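You operate a simulated robot arm through the tools that you are given. There is no shell and no other tool.

You are at the controls of a simulated two-armed robot. One attempt, no reset.

## Task
Carry the blue dish over in its tray and wipe the glue bead off.
Fine: tray on the assembly table first, the dish stays in it; wet the sponge there and put it back. What is to be rubbed or washed off counts as gone when no trace of it is left.
Where things are to end (x, y in the base frame): grey tray within 0.05 m of [-1.91, 0.14].

The check looks at the end state, three seconds after you hand in, the way a careful person would. Anything else that was tipped, shoved, dropped, spilled or broken makes it a failure.

## Robot
Two 7-joint arms with fingered hands on one trunk, on a base that moves. Base frame: it is fixed to the floor where the robot stands at the start and does not move with it; the origin is under the middle of the robot, x ahead of it, y to its left, z up. Units: m, degrees, N and s.
The left shoulder is at the start at [0.07, 0.157, 1.189], the right one opposite. With the tool pointing down near the work surface each hand reaches from about 0.32 to 0.9 m from the robot's upright axis, wherever it stands, measured 20 degrees to its own side. Places, roughly: blue dish [-2, -1.5, 1]; grey tray (40x24x5 cm) [-2.1, -1.4, 0.9]; inside of the grey tray [-2.1, -1.4, 0.9]; left knob [-1.3, 0.3, 0.9]; middle knob [-1.3, 0.5, 0.9]; right knob [-1.4, 0.6, 0.9]; slat [-1.5, 0.5, 1]; sponge [-2, 0.25, 1]; top of the assembly table [-2, 0.3, 0.9]. Payload 5 kg a hand.
The tool frame of a hand sits at the grasp point between the pads (the TCP): z along the fingers, y along the line on which they close. The tips reach 0.031 m beyond it. The gripper opens to 0.156 m; its body begins 0.088 m behind the TCP. The gripper is a hand of 4 fingers: y runs from the thumb to the fingers, the wrist lies at [0, 0, -0.249] in the tool frame, and closing takes about 1.5 s.
Orientation is that of the tool frame in the base frame, as a unit quaternion [x, y, z, w]. With the fingers straight down and closing along the base's y, the tool's x points along the base's -x, its y along +y and its z along -z.

## Interface
- The arms move only by the tool send_rows. It takes "left_deltas", "right_deltas" or both (then of equal length, played together; a hand with none holds still); each is text: rows parted by semicolons, each of 7 numbers parted by spaces: the turn, a rotation vector about the base's x, y, z in degrees, then the shift along the base's x, y, z in m, then the closure, from 0 (fully open) to 1 (shut). In form: wx wy wz dx dy dz grip; .... A call has 1 to 20 rows; each row is the pose to reach, as a shift and turn from the pose commanded when the call began. Rows are played at 5 a second. More than 0.05 m and 8.6 degrees between two rows, or a gripper value outside its range, and nothing of the call is played. A pose out of reach is approached as far as the arm can. The call stops where the force on the tool passes 40 N (or 10 N more than at its start, if that is more) or the arm is blocked; 0.2 s more then pass. Each finger travels about 0.108 m/s and halts on what it meets, pressing with about 27 N; the grip force reading is that of the motor and also rises with nothing between the fingers. The clock runs only during rows and for 0.2 s after the last one: add rows that repeat a pose to give the fingers time. The reply holds the time, the measured pose of the TCP, the force on the tool along the base axes, the opening and the grip force, in the units named above and with some noise, with the torque about the TCP (base axes, N m) and any sound that the robot's microphone picked up, and new pictures: "show" is both (left out), scene, wrist or none (wrist: the cameras of the hands that moved).
- Cameras (640 x 400 px; columns grow to the right, rows downward): "scene" is now at [0.1378, 0.0162, 1.4257]; the picture's right is [0.18, -0.98, 0.00], its down [-0.48, -0.09, -0.87] and it looks along [0.86, 0.15, -0.49] (base axes); focal length 294 px, centre (320, 200). "left" rides on the left gripper at [-0.072, 0.002, -0.111] in its tool frame; the picture's right is [-0.02, -1.00, 0.00], its down [0.84, -0.02, -0.54] and it looks along [0.54, -0.01, 0.84] (tool axes); focal length 234 px, centre (320, 200). "right" rides on the right gripper at [0.072, 0.002, -0.111] in its tool frame; the picture's right is [-0.02, 1.00, 0.00], its down [-0.84, -0.02, -0.54] and it looks along [-0.54, -0.01, 0.84] (tool axes); focal length 234 px, centre (320, 200).
- lift_body(by): slides the trunk up (or, below 0, down) by that many m; the arms and the scene camera ride with it, the base frame stays. It gives what a move gives, with no picture.
- roll_base(legs): drives the robot by 1 to 6 legs, each [ahead, turn to the left] in m and degrees, along the robot's own axes; the way and the turn of a leg run together, so that a leg with both is an arc; at most 1.5 m and 180 degrees a leg. The arms and the cameras ride along, it lands a little off, and it stops where it bumps. It gives what a move gives, and a new picture of the scene camera.
- hand_shape(shape, hand): the hand has 4 fingers and takes this shape, open, in about a second: jaw (thumb against the fingers, like two jaws); tri (thumb and two fingers); tip (a fingertip pinch); poke (one finger out to press); point (the index stretched); flat (the hand flat); cup (the hand cupped); fist (a fist). The gripper value then closes the fingers along that shape, each until it touches; the sizes above hold for jaw. It gives what a move gives, with no picture.
- head_to(pan, tilt): turns the head with the scene camera to pan (to the left, within 86 degrees either way) and tilt (down, from -29 to 69), counted from straight ahead of the robot. It gives what a move gives, and a new picture of the scene camera.
- pixel_to_xyz(camera, pixels): there is no depth. For up to 12 entries [column, row, z] of the newest picture of that camera ("zoom" is the newest enlarged one), the place [x, y] in the base frame at which the ray of that pixel passes the height z, good to about 0.002 m. No time passes.
- zoom(camera, box): a new picture of the part [left, top, right, bottom] of that camera's present view, enlarged. No time passes.
- finish_job(): hands the job in; it is judged then, once.

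Open the grippers and draw the arms clear of the work before you hand the job in, unless the task says otherwise.

The tools are called after ">>>" as name(argument=value, ...) on one line, values as JSON. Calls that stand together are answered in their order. send_rows: Moves the arms, as the interface text tells. Its arguments: {"type":"object","properties":{"left_deltas":{"type":"string"},"right_deltas":{"type":"string"},"show":{"type":"string","enum":["both","scene","wrist","none"]}},"required":[]} The other tools are called the same way: lift_body (by) moves the trunk up or down; hand_shape (shape, hand) gives the hand a shape; roll_base (legs) drives the base; head_to (pan, tilt) turns the head that bears the scene camera; pixel_to_xyz (camera, pixels) gives the place at which the rays of pixels pass given heights; zoom (camera, box) takes an enlarged picture of a part of a camera's view; finish_job () hands the job in.

At the start:

```text
time: 0.0
left_position: [0.6713, 0.3639, 1.1783]
left_ee_rot: [0.001, 1.0, 0.0, 0.001]
left_wrist_force: [0.2, -0.5, 0.4]
left_wrist_torque: [-0.03, 0.04, -0.01]
left_gripper_width: 0.1559
left_grasp_force: 0.0
left_shape: jaw
right_position: [0.4953, -0.199, 1.1821]
right_ee_rot: [0.0, 1.0, 0.001, -0.001]
right_wrist_force: [-0.1, 0.4, 1.0]
right_wrist_torque: [0.0, -0.03, 0.01]
right_gripper_width: 0.1558
right_grasp_force: 0.1
right_shape: jaw
trunk travel left (down, up): [-0.575, 0.365]
robot x, y, heading: [0.0049, 0.0009, -0.0]
head pan, tilt (commanded): [10.1, 29.4]
```

scene: 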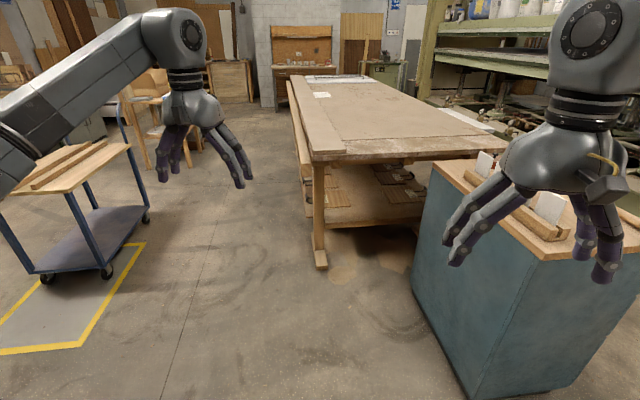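
right: 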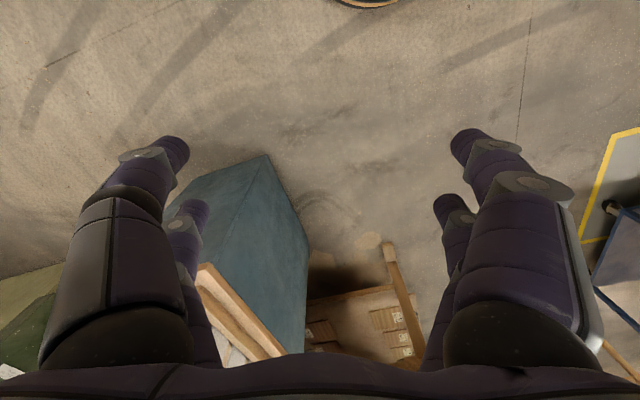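
left: 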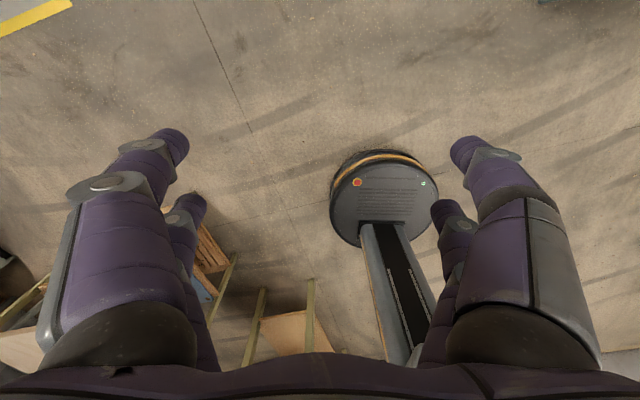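

The tables named lie behind the robot (x about -2), and the first picture shows only the front area. I look left and right with the head before turning.

>>> head_to(pan=86, tilt=30)

>>> head_to(pan=-86, tilt=30)

```text
time: 1.5
left_position: [0.672, 0.3624, 1.1767]
left_ee_rot: [0.0, 1.0, 0.0, 0.001]
left_wrist_force: [0.6, 0.3, 0.6]
left_wrist_torque: [-0.04, 0.05, -0.03]
left_gripper_width: 0.1559
left_grasp_force: 0.1
left_shape: jaw
right_position: [0.4958, -0.1984, 1.1818]
right_ee_rot: [0.0, 1.0, 0.001, 0.0]
right_wrist_force: [-0.3, -0.1, 0.2]
right_wrist_torque: [-0.01, 0.05, 0.03]
right_gripper_width: 0.156
right_grasp_force: 0.0
right_shape: jaw
trunk travel left (down, up): [-0.575, 0.365]
robot x, y, heading: [0.0021, 0.0038, 0.1]
head pan, tilt (commanded): [85.9, 30.0]
```

scene: 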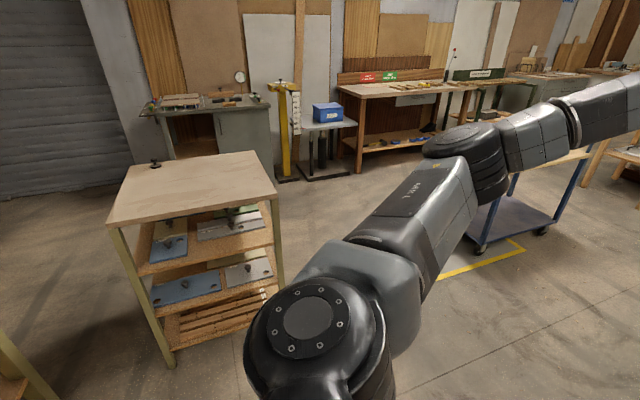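

```text
time: 4.1
left_position: [0.6701, 0.3633, 1.1778]
left_ee_rot: [0.0, 1.0, 0.0, 0.0]
left_wrist_force: [1.0, 0.6, 0.4]
left_wrist_torque: [-0.02, 0.01, -0.02]
left_gripper_width: 0.1555
left_grasp_force: 0.1
left_shape: jaw
right_position: [0.4959, -0.199, 1.1817]
right_ee_rot: [0.001, 1.0, 0.001, 0.0]
right_wrist_force: [0.3, 0.1, -0.6]
right_wrist_torque: [0.03, 0.0, 0.02]
right_gripper_width: 0.1558
right_grasp_force: 0.0
right_shape: jaw
trunk travel left (down, up): [-0.575, 0.365]
robot x, y, heading: [0.0005, 0.0006, -0.0]
head pan, tilt (commanded): [-85.9, 30.0]
```

scene: 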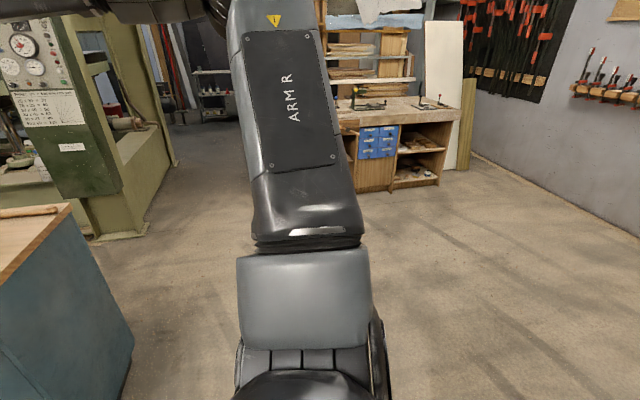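

To the left is a shelf bench (top corner near pixel 107,222 in the left view) and nothing near on the right but a press and cabinet. I look left again to measure how close that bench is before turning.

>>> head_to(pan=86, tilt=45)

```text
time: 6.7
left_position: [0.6704, 0.3645, 1.177]
left_ee_rot: [0.0, 1.0, 0.0, 0.0]
left_wrist_force: [0.3, -0.3, 0.0]
left_wrist_torque: [0.01, -0.01, 0.0]
left_gripper_width: 0.156
left_grasp_force: 0.0
left_shape: jaw
right_position: [0.4966, -0.1981, 1.1811]
right_ee_rot: [0.0, 1.0, 0.001, 0.0]
right_wrist_force: [0.0, -0.4, 0.3]
right_wrist_torque: [0.0, -0.01, 0.02]
right_gripper_width: 0.1555
right_grasp_force: 0.1
right_shape: jaw
trunk travel left (down, up): [-0.575, 0.365]
robot x, y, heading: [0.0027, 0.0017, -0.0]
head pan, tilt (commanded): [85.9, 45.0]
```

scene: 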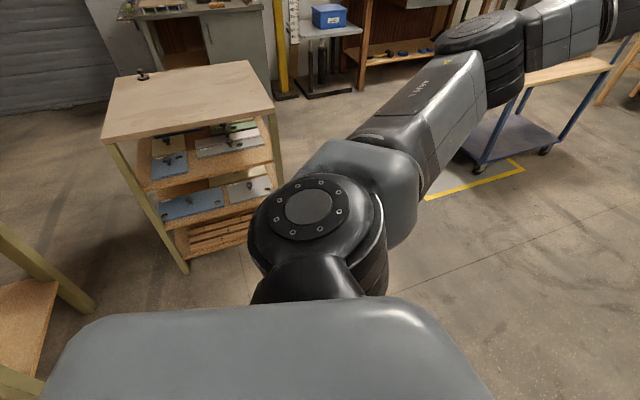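

The bench's near leg meets the floor near (187,272) and another leg near (90,308). I get their floor positions.

>>> pixel_to_xyz(camera="scene", pixels=[[187, 272, 0], [90, 308, 0], [102, 142, 0.9], [272, 108, 0.9], [187, 120, 0.9], [470, 170, 0]])

```text
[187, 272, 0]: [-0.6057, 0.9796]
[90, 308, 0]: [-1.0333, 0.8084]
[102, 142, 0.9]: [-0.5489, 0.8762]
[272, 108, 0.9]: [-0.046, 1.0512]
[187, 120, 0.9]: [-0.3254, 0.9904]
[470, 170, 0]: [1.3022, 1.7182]
```

The nearest bench edge is about 0.98 m from the axis, outside the arm sweep (about 0.8 m) and below the hands. I turn left 90 degrees and look.

>>> roll_base(legs=[[0, 90]])

>>> head_to(pan=80, tilt=30)

```text
time: 10.8
left_position: [-0.3457, 0.6793, 1.1771]
left_ee_rot: [-0.698, 0.716, 0.001, 0.001]
left_wrist_force: [-0.8, 0.2, -0.7]
left_wrist_torque: [0.01, -0.01, 0.02]
left_gripper_width: 0.1557
left_grasp_force: 0.1
left_shape: jaw
right_position: [0.211, 0.4917, 1.183]
right_ee_rot: [-0.698, 0.717, 0.001, -0.001]
right_wrist_force: [0.2, 0.1, 0.6]
right_wrist_torque: [-0.02, -0.01, -0.02]
right_gripper_width: 0.1557
right_grasp_force: 0.1
right_shape: jaw
trunk travel left (down, up): [-0.575, 0.365]
robot x, y, heading: [0.0011, 0.0011, 88.4]
head pan, tilt (commanded): [85.9, 45.0]
```

scene: 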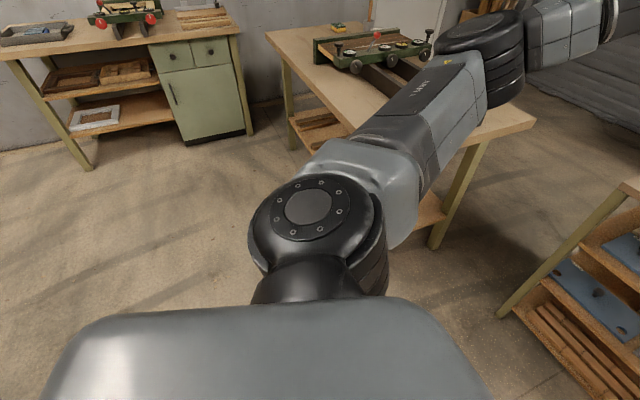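

```text
time: 11.6
left_position: [-0.3457, 0.6812, 1.1765]
left_ee_rot: [-0.698, 0.716, 0.0, 0.0]
left_wrist_force: [0.2, 0.3, 0.3]
left_wrist_torque: [0.01, -0.02, 0.01]
left_gripper_width: 0.156
left_grasp_force: 0.0
left_shape: jaw
right_position: [0.2107, 0.4902, 1.1813]
right_ee_rot: [-0.698, 0.716, 0.001, -0.001]
right_wrist_force: [-0.6, -0.3, -0.4]
right_wrist_torque: [0.0, 0.01, 0.02]
right_gripper_width: 0.1558
right_grasp_force: 0.0
right_shape: jaw
trunk travel left (down, up): [-0.575, 0.365]
robot x, y, heading: [0.0005, 0.0015, 88.5]
head pan, tilt (commanded): [80.0, 30.0]
```

scene: 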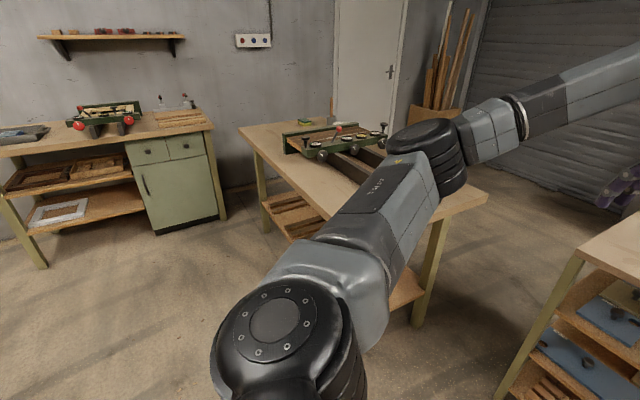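

The assembly table with the green jig and knobs is at centre, and another bench with a grey tray is on the left at (25,133). I turn another 90 degrees to face -x.

>>> roll_base(legs=[[0, 91.5]])

>>> head_to(pan=0, tilt=20)

```text
time: 15.8
left_position: [-0.6937, -0.3188, 1.1783]
left_ee_rot: [1.0, -0.031, 0.0, 0.0]
left_wrist_force: [-0.2, 0.3, 0.1]
left_wrist_torque: [-0.02, -0.01, -0.01]
left_gripper_width: 0.1558
left_grasp_force: 0.0
left_shape: jaw
right_position: [-0.4828, 0.2295, 1.1816]
right_ee_rot: [0.999, -0.032, 0.0, 0.001]
right_wrist_force: [0.1, 0.1, 0.7]
right_wrist_torque: [0.03, 0.0, 0.04]
right_gripper_width: 0.156
right_grasp_force: 0.1
right_shape: jaw
trunk travel left (down, up): [-0.575, 0.365]
robot x, y, heading: [0.0007, -0.0002, 176.3]
head pan, tilt (commanded): [80.0, 30.0]
```

scene: 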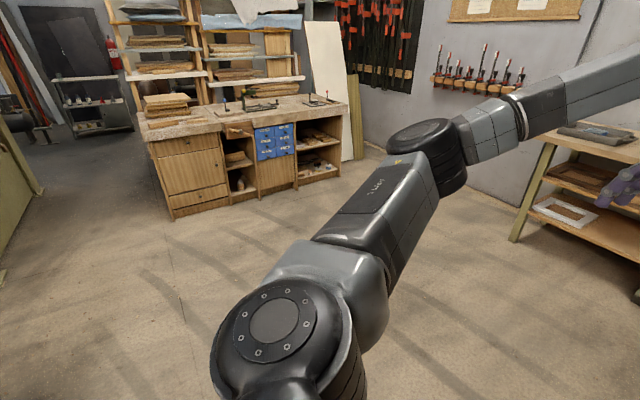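

```text
time: 17.3
left_position: [-0.6923, -0.3192, 1.1779]
left_ee_rot: [0.999, -0.032, 0.0, 0.0]
left_wrist_force: [-0.3, 0.7, -0.5]
left_wrist_torque: [-0.03, 0.0, -0.02]
left_gripper_width: 0.1556
left_grasp_force: 0.0
left_shape: jaw
right_position: [-0.4815, 0.2297, 1.1816]
right_ee_rot: [0.999, -0.033, 0.0, 0.0]
right_wrist_force: [0.0, -0.1, 0.8]
right_wrist_torque: [-0.01, 0.02, 0.02]
right_gripper_width: 0.1561
right_grasp_force: 0.1
right_shape: jaw
trunk travel left (down, up): [-0.575, 0.365]
robot x, y, heading: [0.0004, -0.0001, 176.1]
head pan, tilt (commanded): [0.0, 20.0]
```

scene: 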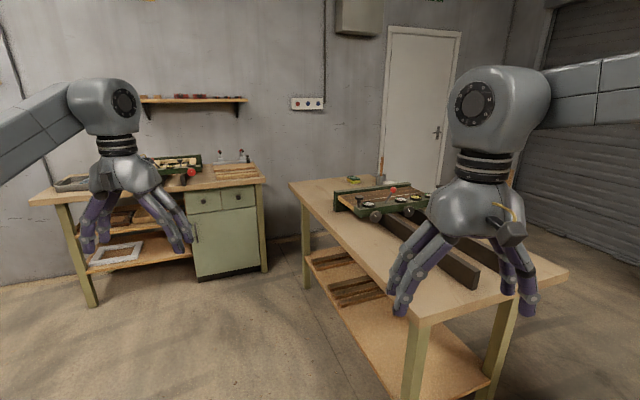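

I now face both benches; I zoom on the assembly table and on the left bench for detail.

>>> zoom(camera="scene", box=[280, 150, 480, 275])

>>> zoom(camera="scene", box=[30, 130, 270, 280])

```text
3.20 times, centred on (380, 212) of scene
```

zoom: 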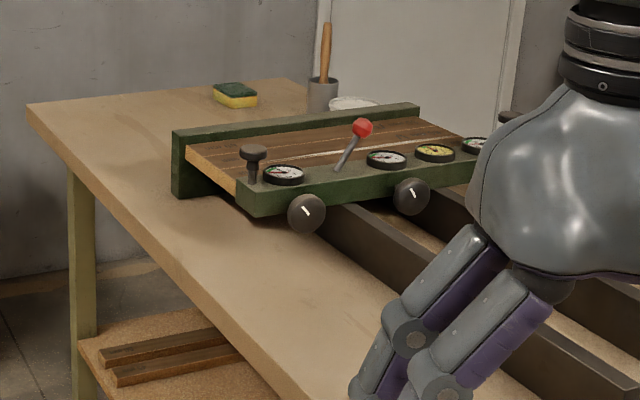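

```text
2.67 times, centred on (150, 205) of scene
```

zoom: 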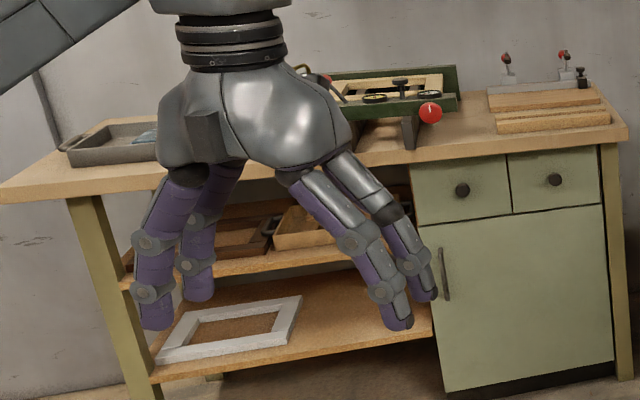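

The sponge is at (355,180) on the assembly table with the jig in front of it; the tray is at about (75,183) on the left bench with the dish hidden by my hand. I measure the edges of both benches.

>>> pixel_to_xyz(camera="scene", pixels=[[30, 200, 0.9], [265, 182, 0.9], [95, 305, 0], [265, 271, 0], [289, 184, 0.9], [417, 325, 0.9], [567, 277, 0.9], [306, 289, 0], [355, 181, 0.9], [349, 211, 0.9], [55, 190, 0.9], [388, 183, 0.95]])

>>> head_to(pan=25, tilt=20)

```text
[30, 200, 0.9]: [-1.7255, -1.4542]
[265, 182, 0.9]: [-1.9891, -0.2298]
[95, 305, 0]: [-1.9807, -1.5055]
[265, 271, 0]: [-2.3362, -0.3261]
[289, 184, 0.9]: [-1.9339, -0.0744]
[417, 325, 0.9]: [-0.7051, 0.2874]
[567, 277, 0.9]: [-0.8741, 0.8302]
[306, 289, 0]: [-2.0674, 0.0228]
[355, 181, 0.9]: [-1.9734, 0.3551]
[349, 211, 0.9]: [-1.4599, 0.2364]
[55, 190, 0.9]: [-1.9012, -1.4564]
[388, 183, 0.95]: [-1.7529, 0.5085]
```

```text
time: 18.2
left_position: [-0.6912, -0.3208, 1.1782]
left_ee_rot: [0.999, -0.032, -0.001, 0.0]
left_wrist_force: [0.3, -0.6, 0.5]
left_wrist_torque: [-0.01, -0.01, 0.02]
left_gripper_width: 0.1557
left_grasp_force: 0.1
left_shape: jaw
right_position: [-0.4826, 0.2296, 1.1829]
right_ee_rot: [0.999, -0.032, 0.0, 0.001]
right_wrist_force: [0.7, 0.8, 0.2]
right_wrist_torque: [0.02, -0.02, -0.05]
right_gripper_width: 0.1559
right_grasp_force: 0.1
right_shape: jaw
trunk travel left (down, up): [-0.575, 0.365]
robot x, y, heading: [-0.0031, -0.0016, 176.1]
head pan, tilt (commanded): [25.0, 20.0]
```

scene: 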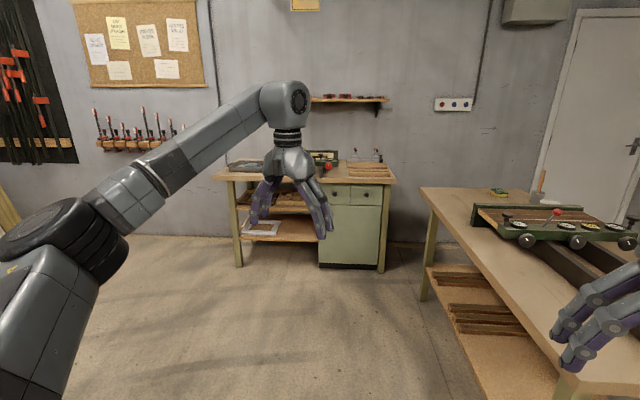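

The left bench's front is tilted about 17 degrees from the y axis (legs at (-1.98,-1.51) and (-2.34,-0.33)). I drive toward it to stand about 1 m in front of the tray, facing it squarely.

>>> roll_base(legs=[[0, 50], [1.3, 0], [0, -30]])

>>> head_to(pan=0, tilt=35)

```text
time: 28.5
left_position: [-1.4382, -1.4712, 1.1778]
left_ee_rot: [0.991, 0.134, 0.0, 0.0]
left_wrist_force: [-0.1, -0.2, -0.2]
left_wrist_torque: [-0.01, -0.01, -0.01]
left_gripper_width: 0.1561
left_grasp_force: 0.1
left_shape: jaw
right_position: [-1.4185, -0.8822, 1.1821]
right_ee_rot: [0.991, 0.134, 0.0, 0.001]
right_wrist_force: [-1.0, -0.4, 0.7]
right_wrist_torque: [0.05, 0.02, -0.01]
right_gripper_width: 0.1562
right_grasp_force: 0.1
right_shape: jaw
trunk travel left (down, up): [-0.575, 0.365]
robot x, y, heading: [-0.8899, -0.9388, -164.7]
head pan, tilt (commanded): [25.0, 20.0]
```

scene: 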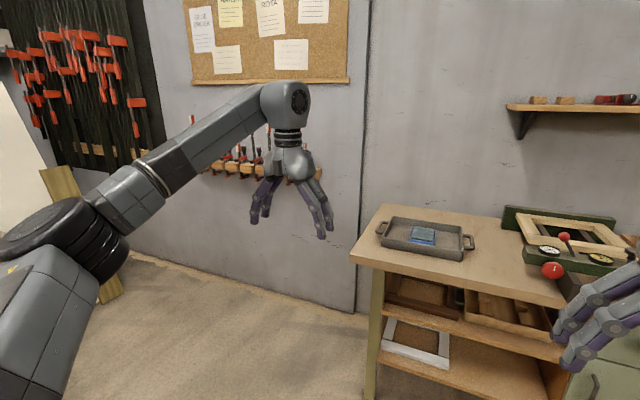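

```text
time: 29.4
left_position: [-1.4386, -1.4705, 1.1778]
left_ee_rot: [0.991, 0.134, 0.0, 0.001]
left_wrist_force: [0.2, 1.6, -0.3]
left_wrist_torque: [0.0, 0.04, 0.01]
left_gripper_width: 0.1562
left_grasp_force: 0.1
left_shape: jaw
right_position: [-1.4181, -0.8831, 1.1816]
right_ee_rot: [0.991, 0.134, 0.0, 0.001]
right_wrist_force: [0.4, -0.5, 0.6]
right_wrist_torque: [-0.02, 0.0, 0.0]
right_gripper_width: 0.1559
right_grasp_force: 0.0
right_shape: jaw
trunk travel left (down, up): [-0.575, 0.365]
robot x, y, heading: [-0.8856, -0.9435, -164.6]
head pan, tilt (commanded): [0.0, 35.0]
```

scene: 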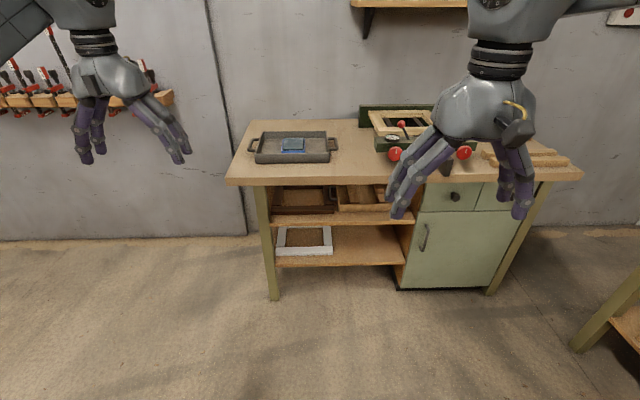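

The tray shows clearly at (292,148), long side along the bench, with handles at each end at about (250,147) and (335,143). I zoom in on it.

>>> zoom(camera="scene", box=[228, 110, 358, 191])

>>> pixel_to_xyz(camera="scene", pixels=[[274, 300, 0], [490, 293, 0], [225, 184, 0.86], [583, 177, 0.86], [254, 163, 0.86], [330, 163, 0.86], [250, 147, 0.9], [335, 143, 0.9], [292, 148, 0.88]])

```text
4.92 times, centred on (293, 150) of scene
```

zoom: 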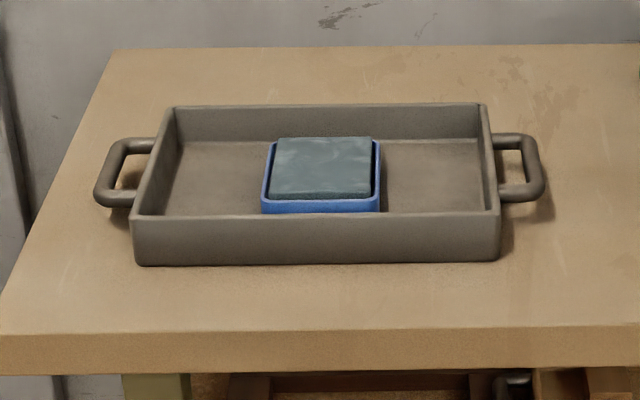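

```text
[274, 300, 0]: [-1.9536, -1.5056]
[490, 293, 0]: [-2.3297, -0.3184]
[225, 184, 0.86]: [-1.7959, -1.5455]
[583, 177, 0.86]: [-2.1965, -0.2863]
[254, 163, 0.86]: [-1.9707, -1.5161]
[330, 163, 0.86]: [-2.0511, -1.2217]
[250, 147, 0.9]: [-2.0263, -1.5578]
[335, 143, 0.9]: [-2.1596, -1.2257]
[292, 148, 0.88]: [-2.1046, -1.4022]
```

The tray has horizontal loop handles at its ends; it is about 1.3 m ahead and 0.12 m to my left, and my heading (-164.6) matches its axis. I drive most of the way in a slight diagonal, then look again.

>>> roll_base(legs=[[0, 12], [0.5, 0], [0, -12]])

>>> head_to(pan=0, tilt=45)

```text
time: 33.8
left_position: [-1.8679, -1.7001, 1.1766]
left_ee_rot: [0.99, 0.138, 0.0, 0.0]
left_wrist_force: [0.0, 0.4, -0.3]
left_wrist_torque: [-0.01, 0.0, -0.03]
left_gripper_width: 0.1557
left_grasp_force: 0.0
left_shape: jaw
right_position: [-1.852, -1.1111, 1.1819]
right_ee_rot: [0.991, 0.137, 0.0, 0.002]
right_wrist_force: [-0.6, -0.5, -0.2]
right_wrist_torque: [0.03, -0.04, -0.02]
right_gripper_width: 0.1562
right_grasp_force: 0.1
right_shape: jaw
trunk travel left (down, up): [-0.575, 0.365]
robot x, y, heading: [-1.324, -1.1732, -164.4]
head pan, tilt (commanded): [0.0, 35.0]
```

scene: 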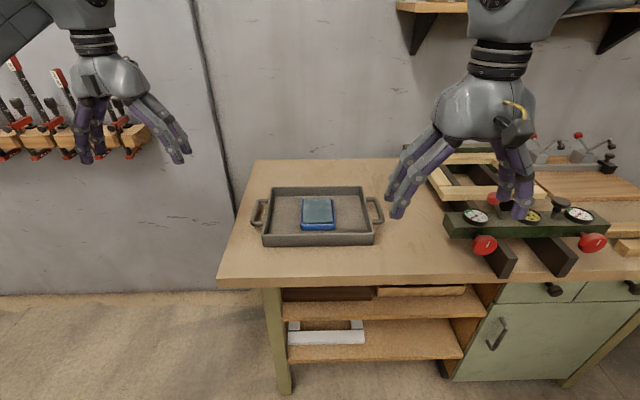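

```text
time: 34.5
left_position: [-1.867, -1.7003, 1.1778]
left_ee_rot: [0.99, 0.138, 0.0, 0.0]
left_wrist_force: [-0.2, 0.1, -0.5]
left_wrist_torque: [0.0, 0.01, -0.01]
left_gripper_width: 0.156
left_grasp_force: 0.2
left_shape: jaw
right_position: [-1.8515, -1.111, 1.1819]
right_ee_rot: [0.991, 0.136, 0.001, 0.001]
right_wrist_force: [-0.3, 0.2, -0.3]
right_wrist_torque: [-0.03, 0.04, -0.01]
right_gripper_width: 0.156
right_grasp_force: 0.0
right_shape: jaw
trunk travel left (down, up): [-0.575, 0.365]
robot x, y, heading: [-1.3218, -1.1679, -164.0]
head pan, tilt (commanded): [0.0, 45.0]
```

scene: 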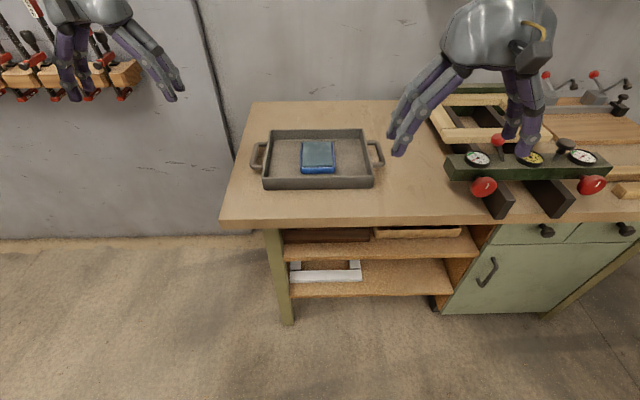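

I measure the tray's corners, handles and the bench edge at several heights so that I can triangulate with the earlier view.

>>> zoom(camera="scene", box=[240, 115, 400, 215])

>>> pixel_to_xyz(camera="scene", pixels=[[263, 190, 0.82], [263, 190, 0.86], [263, 190, 0.9], [374, 187, 0.86], [374, 187, 0.9], [221, 226, 0.86], [221, 226, 0.9], [289, 326, 0.0]])

```text
4.00 times, centred on (320, 165) of scene
```

zoom: 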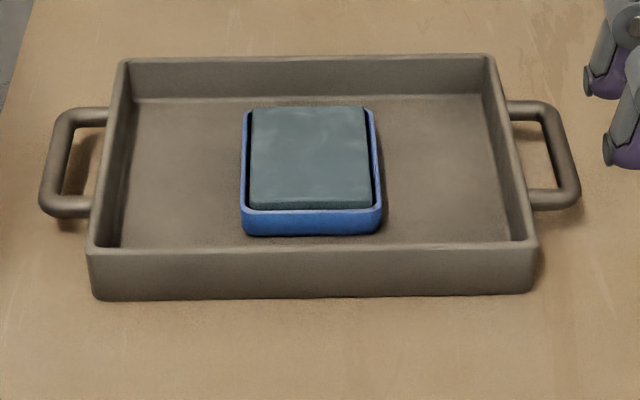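

```text
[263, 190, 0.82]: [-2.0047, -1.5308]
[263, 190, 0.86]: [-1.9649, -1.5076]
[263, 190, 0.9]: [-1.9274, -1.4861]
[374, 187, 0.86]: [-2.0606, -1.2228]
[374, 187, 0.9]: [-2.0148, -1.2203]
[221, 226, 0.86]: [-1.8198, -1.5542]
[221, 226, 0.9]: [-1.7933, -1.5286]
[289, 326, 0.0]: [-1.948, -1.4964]
```

The two views agree at a bench height of about z = 0.86. I take finer points from the zoomed picture: tray bottom corners, rim corners, handle bar ends and dish.

>>> pixel_to_xyz(camera="zoom", pixels=[[97, 300, 0.86], [531, 293, 0.86], [92, 247, 0.91], [536, 243, 0.91], [120, 63, 0.91], [492, 57, 0.91], [48, 195, 0.89], [66, 118, 0.89], [570, 190, 0.89], [549, 112, 0.89], [310, 155, 0.9], [315, 222, 0.88]])

```text
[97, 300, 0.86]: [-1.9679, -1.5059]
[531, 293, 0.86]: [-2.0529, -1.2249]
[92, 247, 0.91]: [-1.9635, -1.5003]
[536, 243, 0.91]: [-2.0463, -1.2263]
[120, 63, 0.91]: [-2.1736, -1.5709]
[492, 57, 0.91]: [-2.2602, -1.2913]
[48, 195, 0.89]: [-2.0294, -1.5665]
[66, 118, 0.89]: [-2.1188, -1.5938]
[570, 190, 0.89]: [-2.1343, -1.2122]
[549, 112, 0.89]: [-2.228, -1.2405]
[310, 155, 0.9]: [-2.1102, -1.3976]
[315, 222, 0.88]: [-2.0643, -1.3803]
```

Tray yaw is about 17 degrees with its centre near (-2.111,-1.397), z 0.86 to 0.91; handle bars lie about 0.18 m either side of the centre. I zoom on the fingers to judge whether they fit through the loops.

>>> zoom(camera="scene", box=[380, 0, 570, 170])

>>> zoom(camera="right", box=[0, 0, 640, 400])

>>> zoom(camera="left", box=[0, 0, 640, 400])

```text
2.35 times, centred on (475, 85) of scene
```

zoom: 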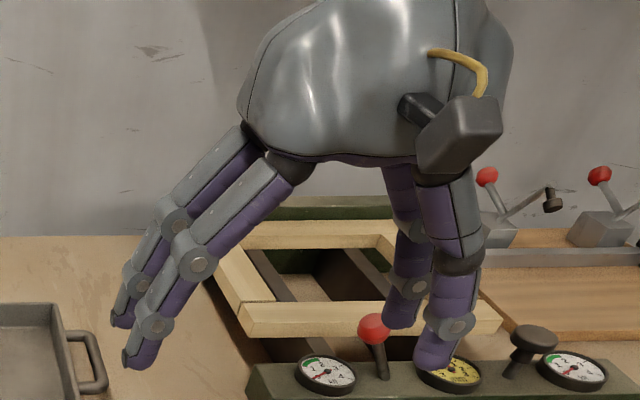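

```text
1.00 times, centred on (320, 200) of right (not enlarged: the box is as wide or as high as the picture)
```

zoom: 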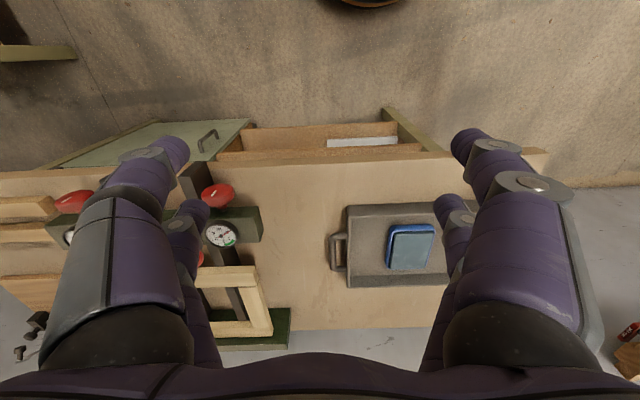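

```text
1.00 times, centred on (320, 200) of left (not enlarged: the box is as wide or as high as the picture)
```

zoom: 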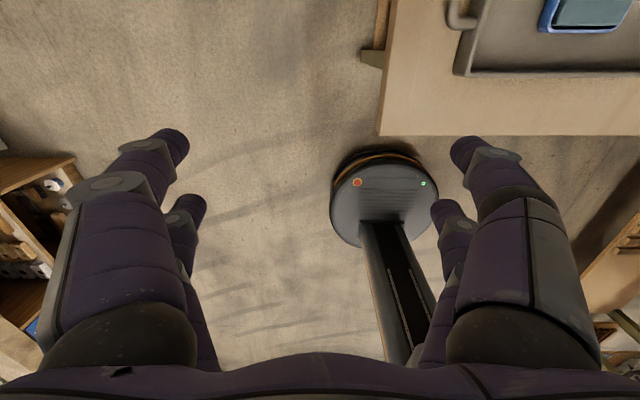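

The hands have two fingers a side, tips about 2.2 cm thick, while the loop gap is roughly 2.8 cm. I first drive 0.18 m ahead to get the tray in comfortable reach and trim the heading, then preview a partly closed hand.

>>> roll_base(legs=[[0.18, 1]])

>>> send_rows(left_deltas="0 0 0 0 0 0 0.7;0 0 0 0 0 0 0.7;0 0 0 0 0 0 0.7;0 0 0 0 0 0 0.7;0 0 0 0 0 0 0.7;0 0 0 0 0 0 0.7;0 0 0 0 0 0 0.7", right_deltas="0 0 0 0 0 0 0.7;0 0 0 0 0 0 0.7;0 0 0 0 0 0 0.7;0 0 0 0 0 0 0.7;0 0 0 0 0 0 0.7;0 0 0 0 0 0 0.7;0 0 0 0 0 0 0.7")

```text
time: 36.0
left_position: [-2.0243, -1.7595, 1.1776]
left_ee_rot: [0.989, 0.147, -0.001, 0.0]
left_wrist_force: [0.4, 0.2, 0.1]
left_wrist_torque: [0.01, -0.02, -0.04]
left_gripper_width: 0.1559
left_grasp_force: 0.1
left_shape: jaw
right_position: [-2.0197, -1.1715, 1.1824]
right_ee_rot: [0.989, 0.146, 0.001, 0.001]
right_wrist_force: [-0.6, 0.4, -0.7]
right_wrist_torque: [0.01, 0.01, 0.04]
right_gripper_width: 0.156
right_grasp_force: 0.0
right_shape: jaw
trunk travel left (down, up): [-0.575, 0.365]
robot x, y, heading: [-1.4877, -1.2158, -163.0]
head pan, tilt (commanded): [0.0, 45.0]
```

scene: 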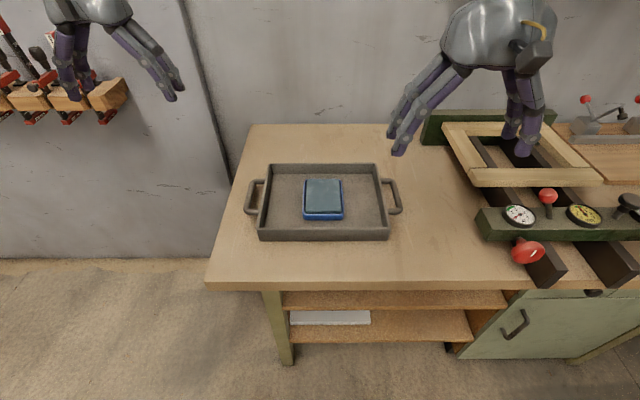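

```text
time: 37.6
left_position: [-2.0245, -1.7593, 1.1774]
left_ee_rot: [0.989, 0.147, 0.0, 0.0]
left_wrist_force: [-0.6, -0.8, -0.4]
left_wrist_torque: [0.03, -0.03, -0.01]
left_gripper_width: 0.047
left_grasp_force: 0.0
left_shape: jaw
right_position: [-2.0207, -1.1715, 1.1808]
right_ee_rot: [0.989, 0.147, 0.0, 0.001]
right_wrist_force: [0.4, -0.3, -0.5]
right_wrist_torque: [-0.02, 0.01, 0.01]
right_gripper_width: 0.0472
right_grasp_force: 0.0
right_shape: jaw
trunk travel left (down, up): [-0.575, 0.365]
robot x, y, heading: [-1.4868, -1.2117, -163.4]
head pan, tilt (commanded): [0.0, 45.0]
```

scene: 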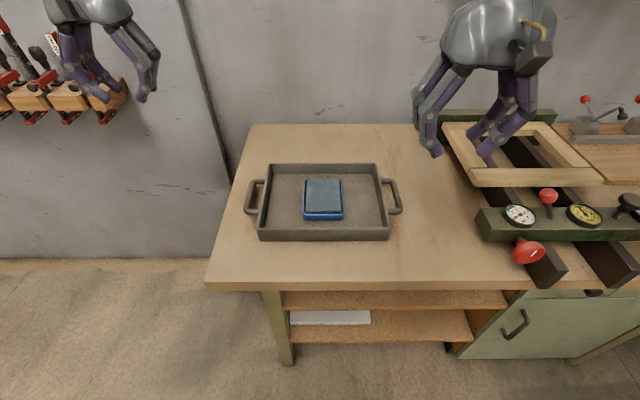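
right: 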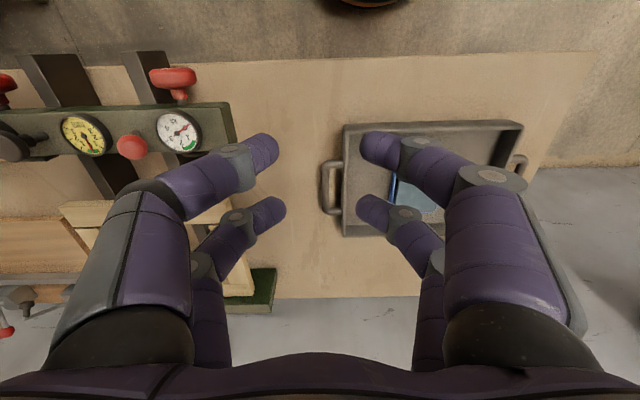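
left: 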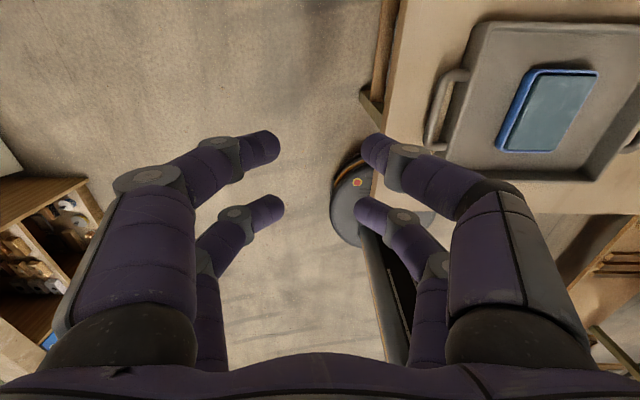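

At 0.7 closure the opening reads 0.047. I zoom on the right hand to see the finger shape near the tips.

>>> zoom(camera="scene", box=[390, 30, 570, 170])

>>> zoom(camera="scene", box=[230, 145, 410, 257])

```text
2.86 times, centred on (480, 100) of scene
```

zoom: 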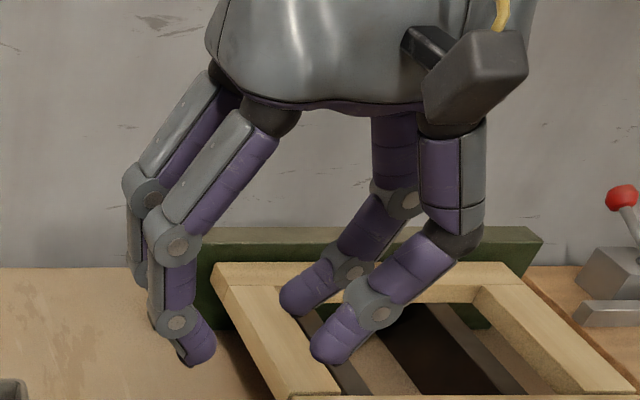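

```text
3.56 times, centred on (320, 201) of scene
```

zoom: 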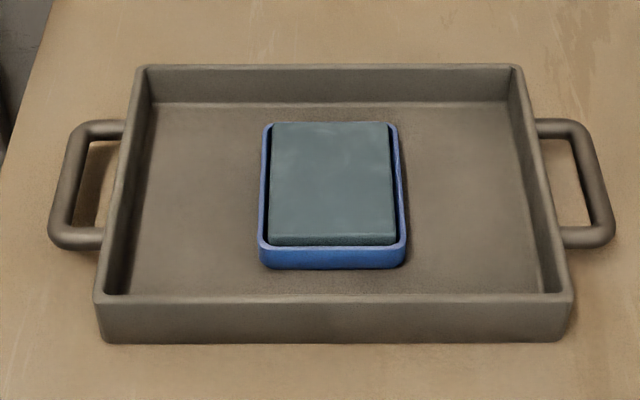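

The loop gap looks only about as wide as a finger, so I zoom hard on both handles to measure gap, bar thickness and outer width.

>>> zoom(camera="scene", box=[236, 165, 284, 225])

>>> pixel_to_xyz(camera="zoom", pixels=[[100, 100, 0.9]])

```text
6.67 times, centred on (260, 195) of scene
```

zoom: 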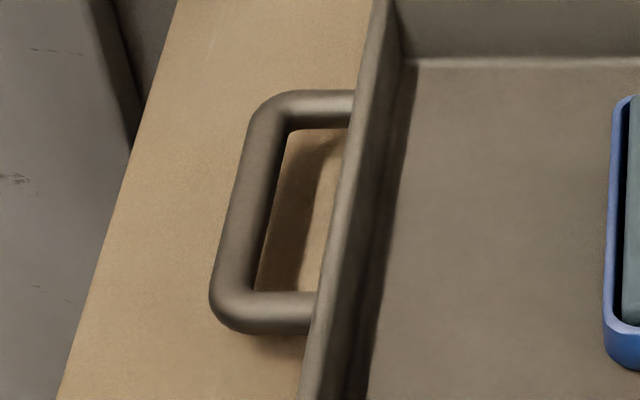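

```text
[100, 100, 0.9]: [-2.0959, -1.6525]
```

Bar edges at row 210 are at columns 227 and 268 and the tray rim at 332; the arms run rows 90-130 and 292-335. I convert these to metres.

>>> pixel_to_xyz(camera="zoom", pixels=[[227, 210, 0.9], [268, 210, 0.9], [332, 210, 0.91], [300, 90, 0.9], [300, 130, 0.9], [285, 292, 0.9], [285, 335, 0.9], [332, 210, 0.9], [376, 0, 0.91], [301, 398, 0.91]])

>>> zoom(camera="scene", box=[366, 165, 414, 225])

```text
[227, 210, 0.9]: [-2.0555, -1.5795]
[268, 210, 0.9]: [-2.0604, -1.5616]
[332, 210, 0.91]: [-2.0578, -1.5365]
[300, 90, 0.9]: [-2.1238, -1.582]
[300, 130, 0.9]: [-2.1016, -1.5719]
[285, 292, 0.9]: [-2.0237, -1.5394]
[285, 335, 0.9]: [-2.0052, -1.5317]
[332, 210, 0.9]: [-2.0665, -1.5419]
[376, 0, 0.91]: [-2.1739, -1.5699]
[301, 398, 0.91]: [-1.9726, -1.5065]
```

```text
6.67 times, centred on (390, 195) of scene
```

zoom: 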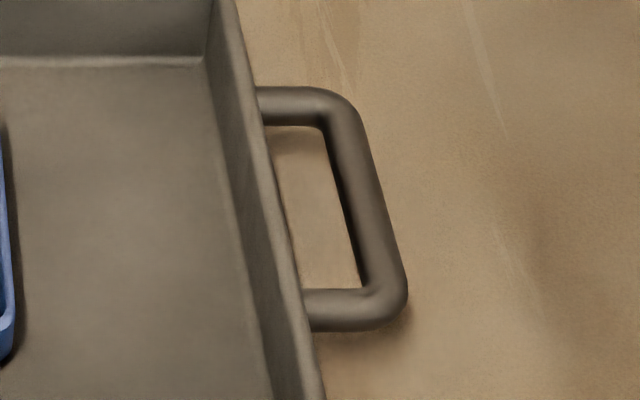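

The left gap is only about 2.3 cm, too tight for fingers, so a better grip is inner fingers against the inside of the end wall and outer fingers around the handle bar (about 5 cm in all). I convert the right handle too.

>>> pixel_to_xyz(camera="zoom", pixels=[[388, 210, 0.9], [345, 210, 0.9], [287, 210, 0.91], [295, 86, 0.9], [295, 127, 0.9], [340, 289, 0.9], [340, 331, 0.9], [236, 0, 0.91], [325, 398, 0.91], [262, 210, 0.91]])

>>> pixel_to_xyz(camera="scene", pixels=[[478, 215, 0.9], [489, 238, 0.86], [422, 143, 0.86], [443, 128, 0.9], [206, 287, 0.86], [249, 124, 0.86]])

```text
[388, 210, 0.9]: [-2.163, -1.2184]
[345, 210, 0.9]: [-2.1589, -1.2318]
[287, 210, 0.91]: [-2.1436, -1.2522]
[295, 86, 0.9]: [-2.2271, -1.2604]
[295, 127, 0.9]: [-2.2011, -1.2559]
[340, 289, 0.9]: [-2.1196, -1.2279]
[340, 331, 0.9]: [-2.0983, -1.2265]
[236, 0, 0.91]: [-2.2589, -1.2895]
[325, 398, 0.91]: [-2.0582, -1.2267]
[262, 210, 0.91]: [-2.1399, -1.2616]
```

```text
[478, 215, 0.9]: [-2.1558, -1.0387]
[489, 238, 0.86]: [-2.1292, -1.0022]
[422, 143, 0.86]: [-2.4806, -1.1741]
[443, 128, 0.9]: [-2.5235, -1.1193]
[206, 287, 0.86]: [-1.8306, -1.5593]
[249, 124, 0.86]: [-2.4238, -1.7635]
```

Tray centre refines to about (-2.113,-1.400), yaw 17 degrees, hand targets at lateral ±0.165. I bring both hands above those places at z about 1.06 with a 0.09 m opening, then check.

>>> send_rows(left_deltas="0 0 0 -0.008 0.040 0 0.4;0 0 0 -0.016 0.080 0 0.4;0 0 0 -0.024 0.120 0 0.4;0 0 0 -0.032 0.160 0 0.4;0 0 0 -0.040 0.201 0 0.4;0 0 0 -0.040 0.201 -0.04 0.4;0 0 0 -0.040 0.201 -0.08 0.4;0 0 0 -0.040 0.201 -0.12 0.4;0 0 0 -0.040 0.201 -0.12 0.4", right_deltas="0 0 0 -0.028 -0.014 0 0.4;0 0 0 -0.056 -0.028 0 0.4;0 0 0 -0.085 -0.042 0 0.4;0 0 0 -0.113 -0.056 0 0.4;0 0 0 -0.1416 -0.0705 0 0.4;0 0 0 -0.1416 -0.0705 -0.04 0.4;0 0 0 -0.1416 -0.0705 -0.08 0.4;0 0 0 -0.1416 -0.0705 -0.12 0.4;0 0 0 -0.1416 -0.0705 -0.12 0.4")

```text
time: 39.6
left_position: [-2.0636, -1.5594, 1.0587]
left_ee_rot: [0.989, 0.148, 0.0, 0.0]
left_wrist_force: [-0.4, -0.1, 0.5]
left_wrist_torque: [0.01, 0.03, 0.0]
left_gripper_width: 0.0931
left_grasp_force: 0.1
left_shape: jaw
right_position: [-2.1584, -1.2417, 1.0623]
right_ee_rot: [0.989, 0.147, -0.001, 0.001]
right_wrist_force: [-0.1, 0.0, 0.0]
right_wrist_torque: [0.01, 0.01, -0.01]
right_gripper_width: 0.093
right_grasp_force: 0.1
right_shape: jaw
trunk travel left (down, up): [-0.575, 0.365]
robot x, y, heading: [-1.4899, -1.2191, -163.3]
head pan, tilt (commanded): [0.0, 45.0]
```

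scene: 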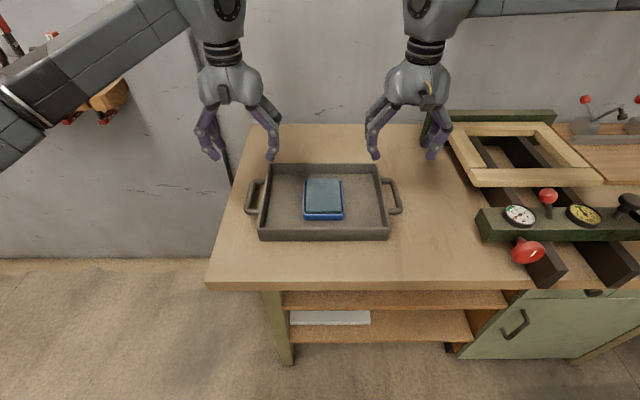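
right: 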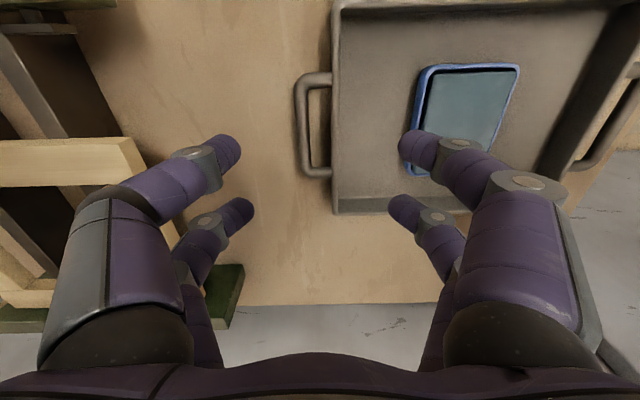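
left: 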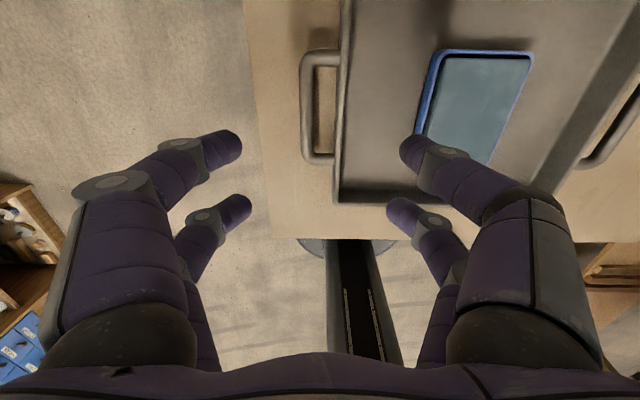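

In the wrist views the handles sit below the hands; I convert handle pixels in both wrist pictures at z = 0.90 to check alignment against the TCP places.

>>> zoom(camera="left", box=[260, 0, 420, 220])

>>> zoom(camera="right", box=[260, 0, 420, 220])

>>> pixel_to_xyz(camera="left", pixels=[[320, 52, 0.9], [320, 165, 0.9], [300, 107, 0.9], [340, 107, 0.91], [320, 124, 0.9]])

>>> pixel_to_xyz(camera="right", pixels=[[318, 72, 0.9], [318, 178, 0.9], [296, 124, 0.9], [332, 124, 0.91], [320, 124, 0.9]])

```text
1.82 times, centred on (340, 110) of left
```

zoom: 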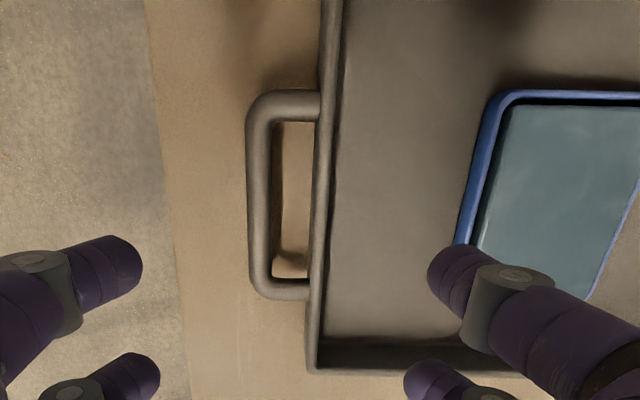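

```text
1.82 times, centred on (340, 110) of right
```

zoom: 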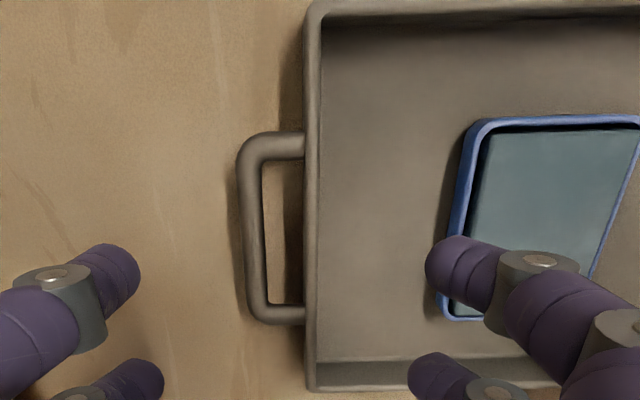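

```text
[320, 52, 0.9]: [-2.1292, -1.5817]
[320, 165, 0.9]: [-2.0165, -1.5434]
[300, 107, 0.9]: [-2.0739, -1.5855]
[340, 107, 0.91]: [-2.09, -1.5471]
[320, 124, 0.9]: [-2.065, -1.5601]
```

```text
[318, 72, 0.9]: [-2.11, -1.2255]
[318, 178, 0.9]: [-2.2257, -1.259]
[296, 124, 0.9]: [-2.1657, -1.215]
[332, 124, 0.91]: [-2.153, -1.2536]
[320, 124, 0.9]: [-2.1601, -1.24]
```

Both wrist views put the handle centres about 8 mm further ahead than the TCPs, with lateral centring good. I shift ahead 8 mm and go down to z about 0.955, tips just above the rim, then check.

>>> send_rows(left_deltas="0 0 0 -0.008 -0.0026 -0.02 0.4;0 0 0 -0.008 -0.0026 -0.06 0.4;0 0 0 -0.008 -0.0026 -0.09 0.4;0 0 0 -0.008 -0.0026 -0.104 0.4;0 0 0 -0.008 -0.0026 -0.104 0.4", right_deltas="0 0 0 -0.009 -0.001 -0.02 0.4;0 0 0 -0.009 -0.001 -0.06 0.4;0 0 0 -0.009 -0.001 -0.09 0.4;0 0 0 -0.009 -0.001 -0.107 0.4;0 0 0 -0.009 -0.001 -0.107 0.4")

```text
time: 40.8
left_position: [-2.072, -1.5604, 0.9534]
left_ee_rot: [0.989, 0.147, 0.0, 0.0]
left_wrist_force: [0.2, 1.1, 1.0]
left_wrist_torque: [-0.04, -0.04, -0.01]
left_gripper_width: 0.0931
left_grasp_force: 0.1
left_shape: jaw
right_position: [-2.1705, -1.2447, 0.9563]
right_ee_rot: [0.989, 0.146, -0.001, 0.0]
right_wrist_force: [0.2, 0.6, 1.2]
right_wrist_torque: [0.02, 0.04, -0.01]
right_gripper_width: 0.0931
right_grasp_force: 0.0
right_shape: jaw
trunk travel left (down, up): [-0.575, 0.365]
robot x, y, heading: [-1.4915, -1.2171, -162.9]
head pan, tilt (commanded): [0.0, 45.0]
```

scene: 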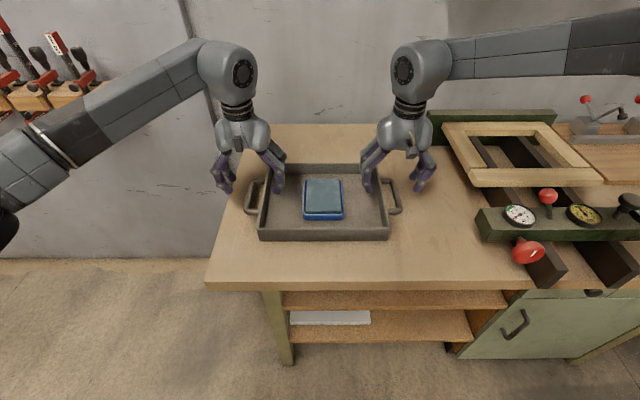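
right: 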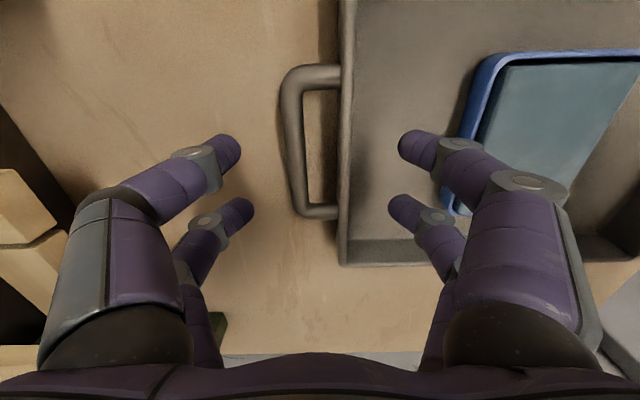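
left: 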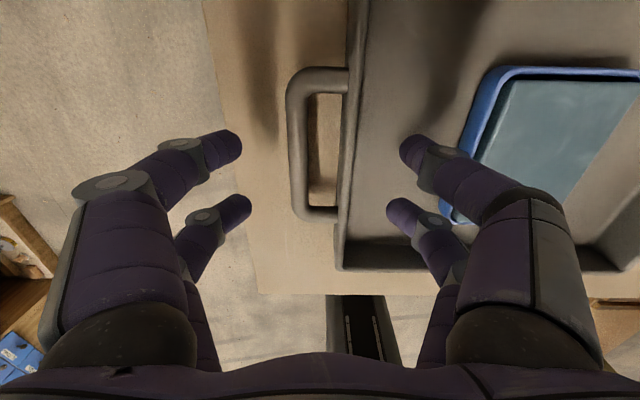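

Both handles are centred between the fingers (bar near columns 285 and wall near 355). I lower to TCP z about 0.908, still open.

>>> send_rows(left_deltas="0 0 0 0 0 -0.02 0.4;0 0 0 0 0 -0.036 0.4;0 0 0 0 0 -0.045 0.4;0 0 0 0 0 -0.045 0.4", right_deltas="0 0 0 0.003 0.001 -0.02 0.4;0 0 0 0.003 0.001 -0.038 0.4;0 0 0 0.003 0.001 -0.048 0.4;0 0 0 0.003 0.001 -0.048 0.4")

```text
time: 41.8
left_position: [-2.0715, -1.5627, 0.9084]
left_ee_rot: [0.989, 0.146, 0.0, -0.001]
left_wrist_force: [-0.4, 0.2, -0.9]
left_wrist_torque: [-0.04, -0.04, -0.01]
left_gripper_width: 0.0931
left_grasp_force: 0.2
left_shape: jaw
right_position: [-2.1692, -1.2427, 0.9057]
right_ee_rot: [0.989, 0.147, 0.0, 0.002]
right_wrist_force: [0.2, 0.0, 0.3]
right_wrist_torque: [0.0, 0.02, 0.01]
right_gripper_width: 0.093
right_grasp_force: 0.0
right_shape: jaw
trunk travel left (down, up): [-0.575, 0.365]
robot x, y, heading: [-1.4894, -1.2146, -163.0]
head pan, tilt (commanded): [0.0, 45.0]
```

scene: 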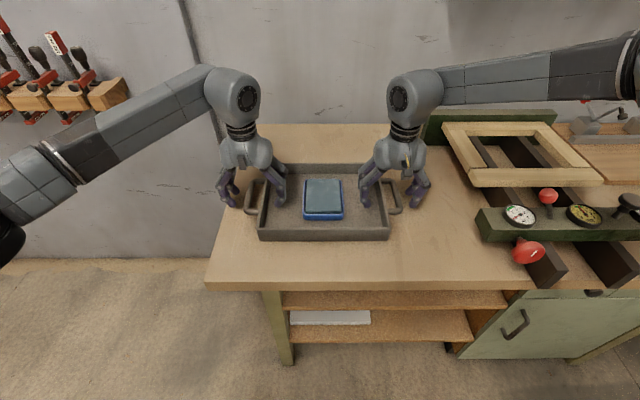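
right: 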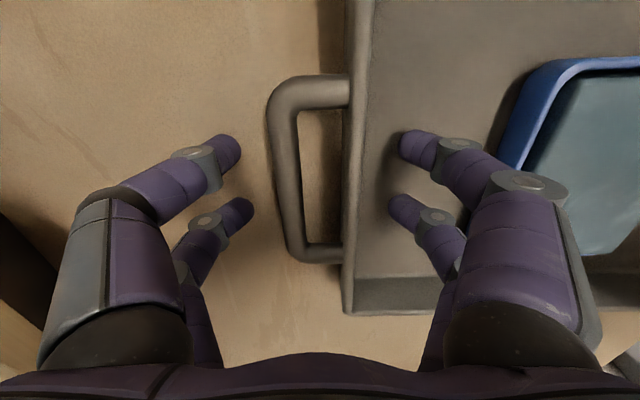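
left: 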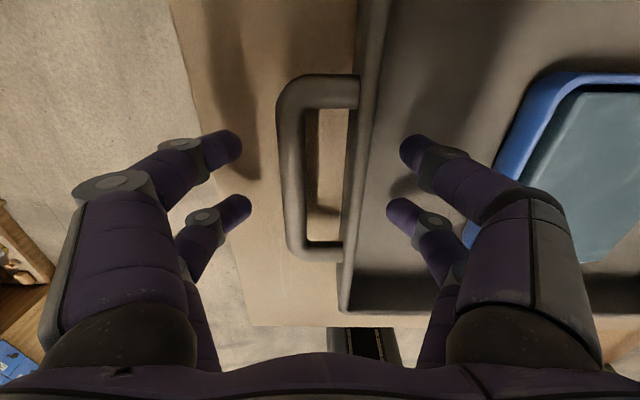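

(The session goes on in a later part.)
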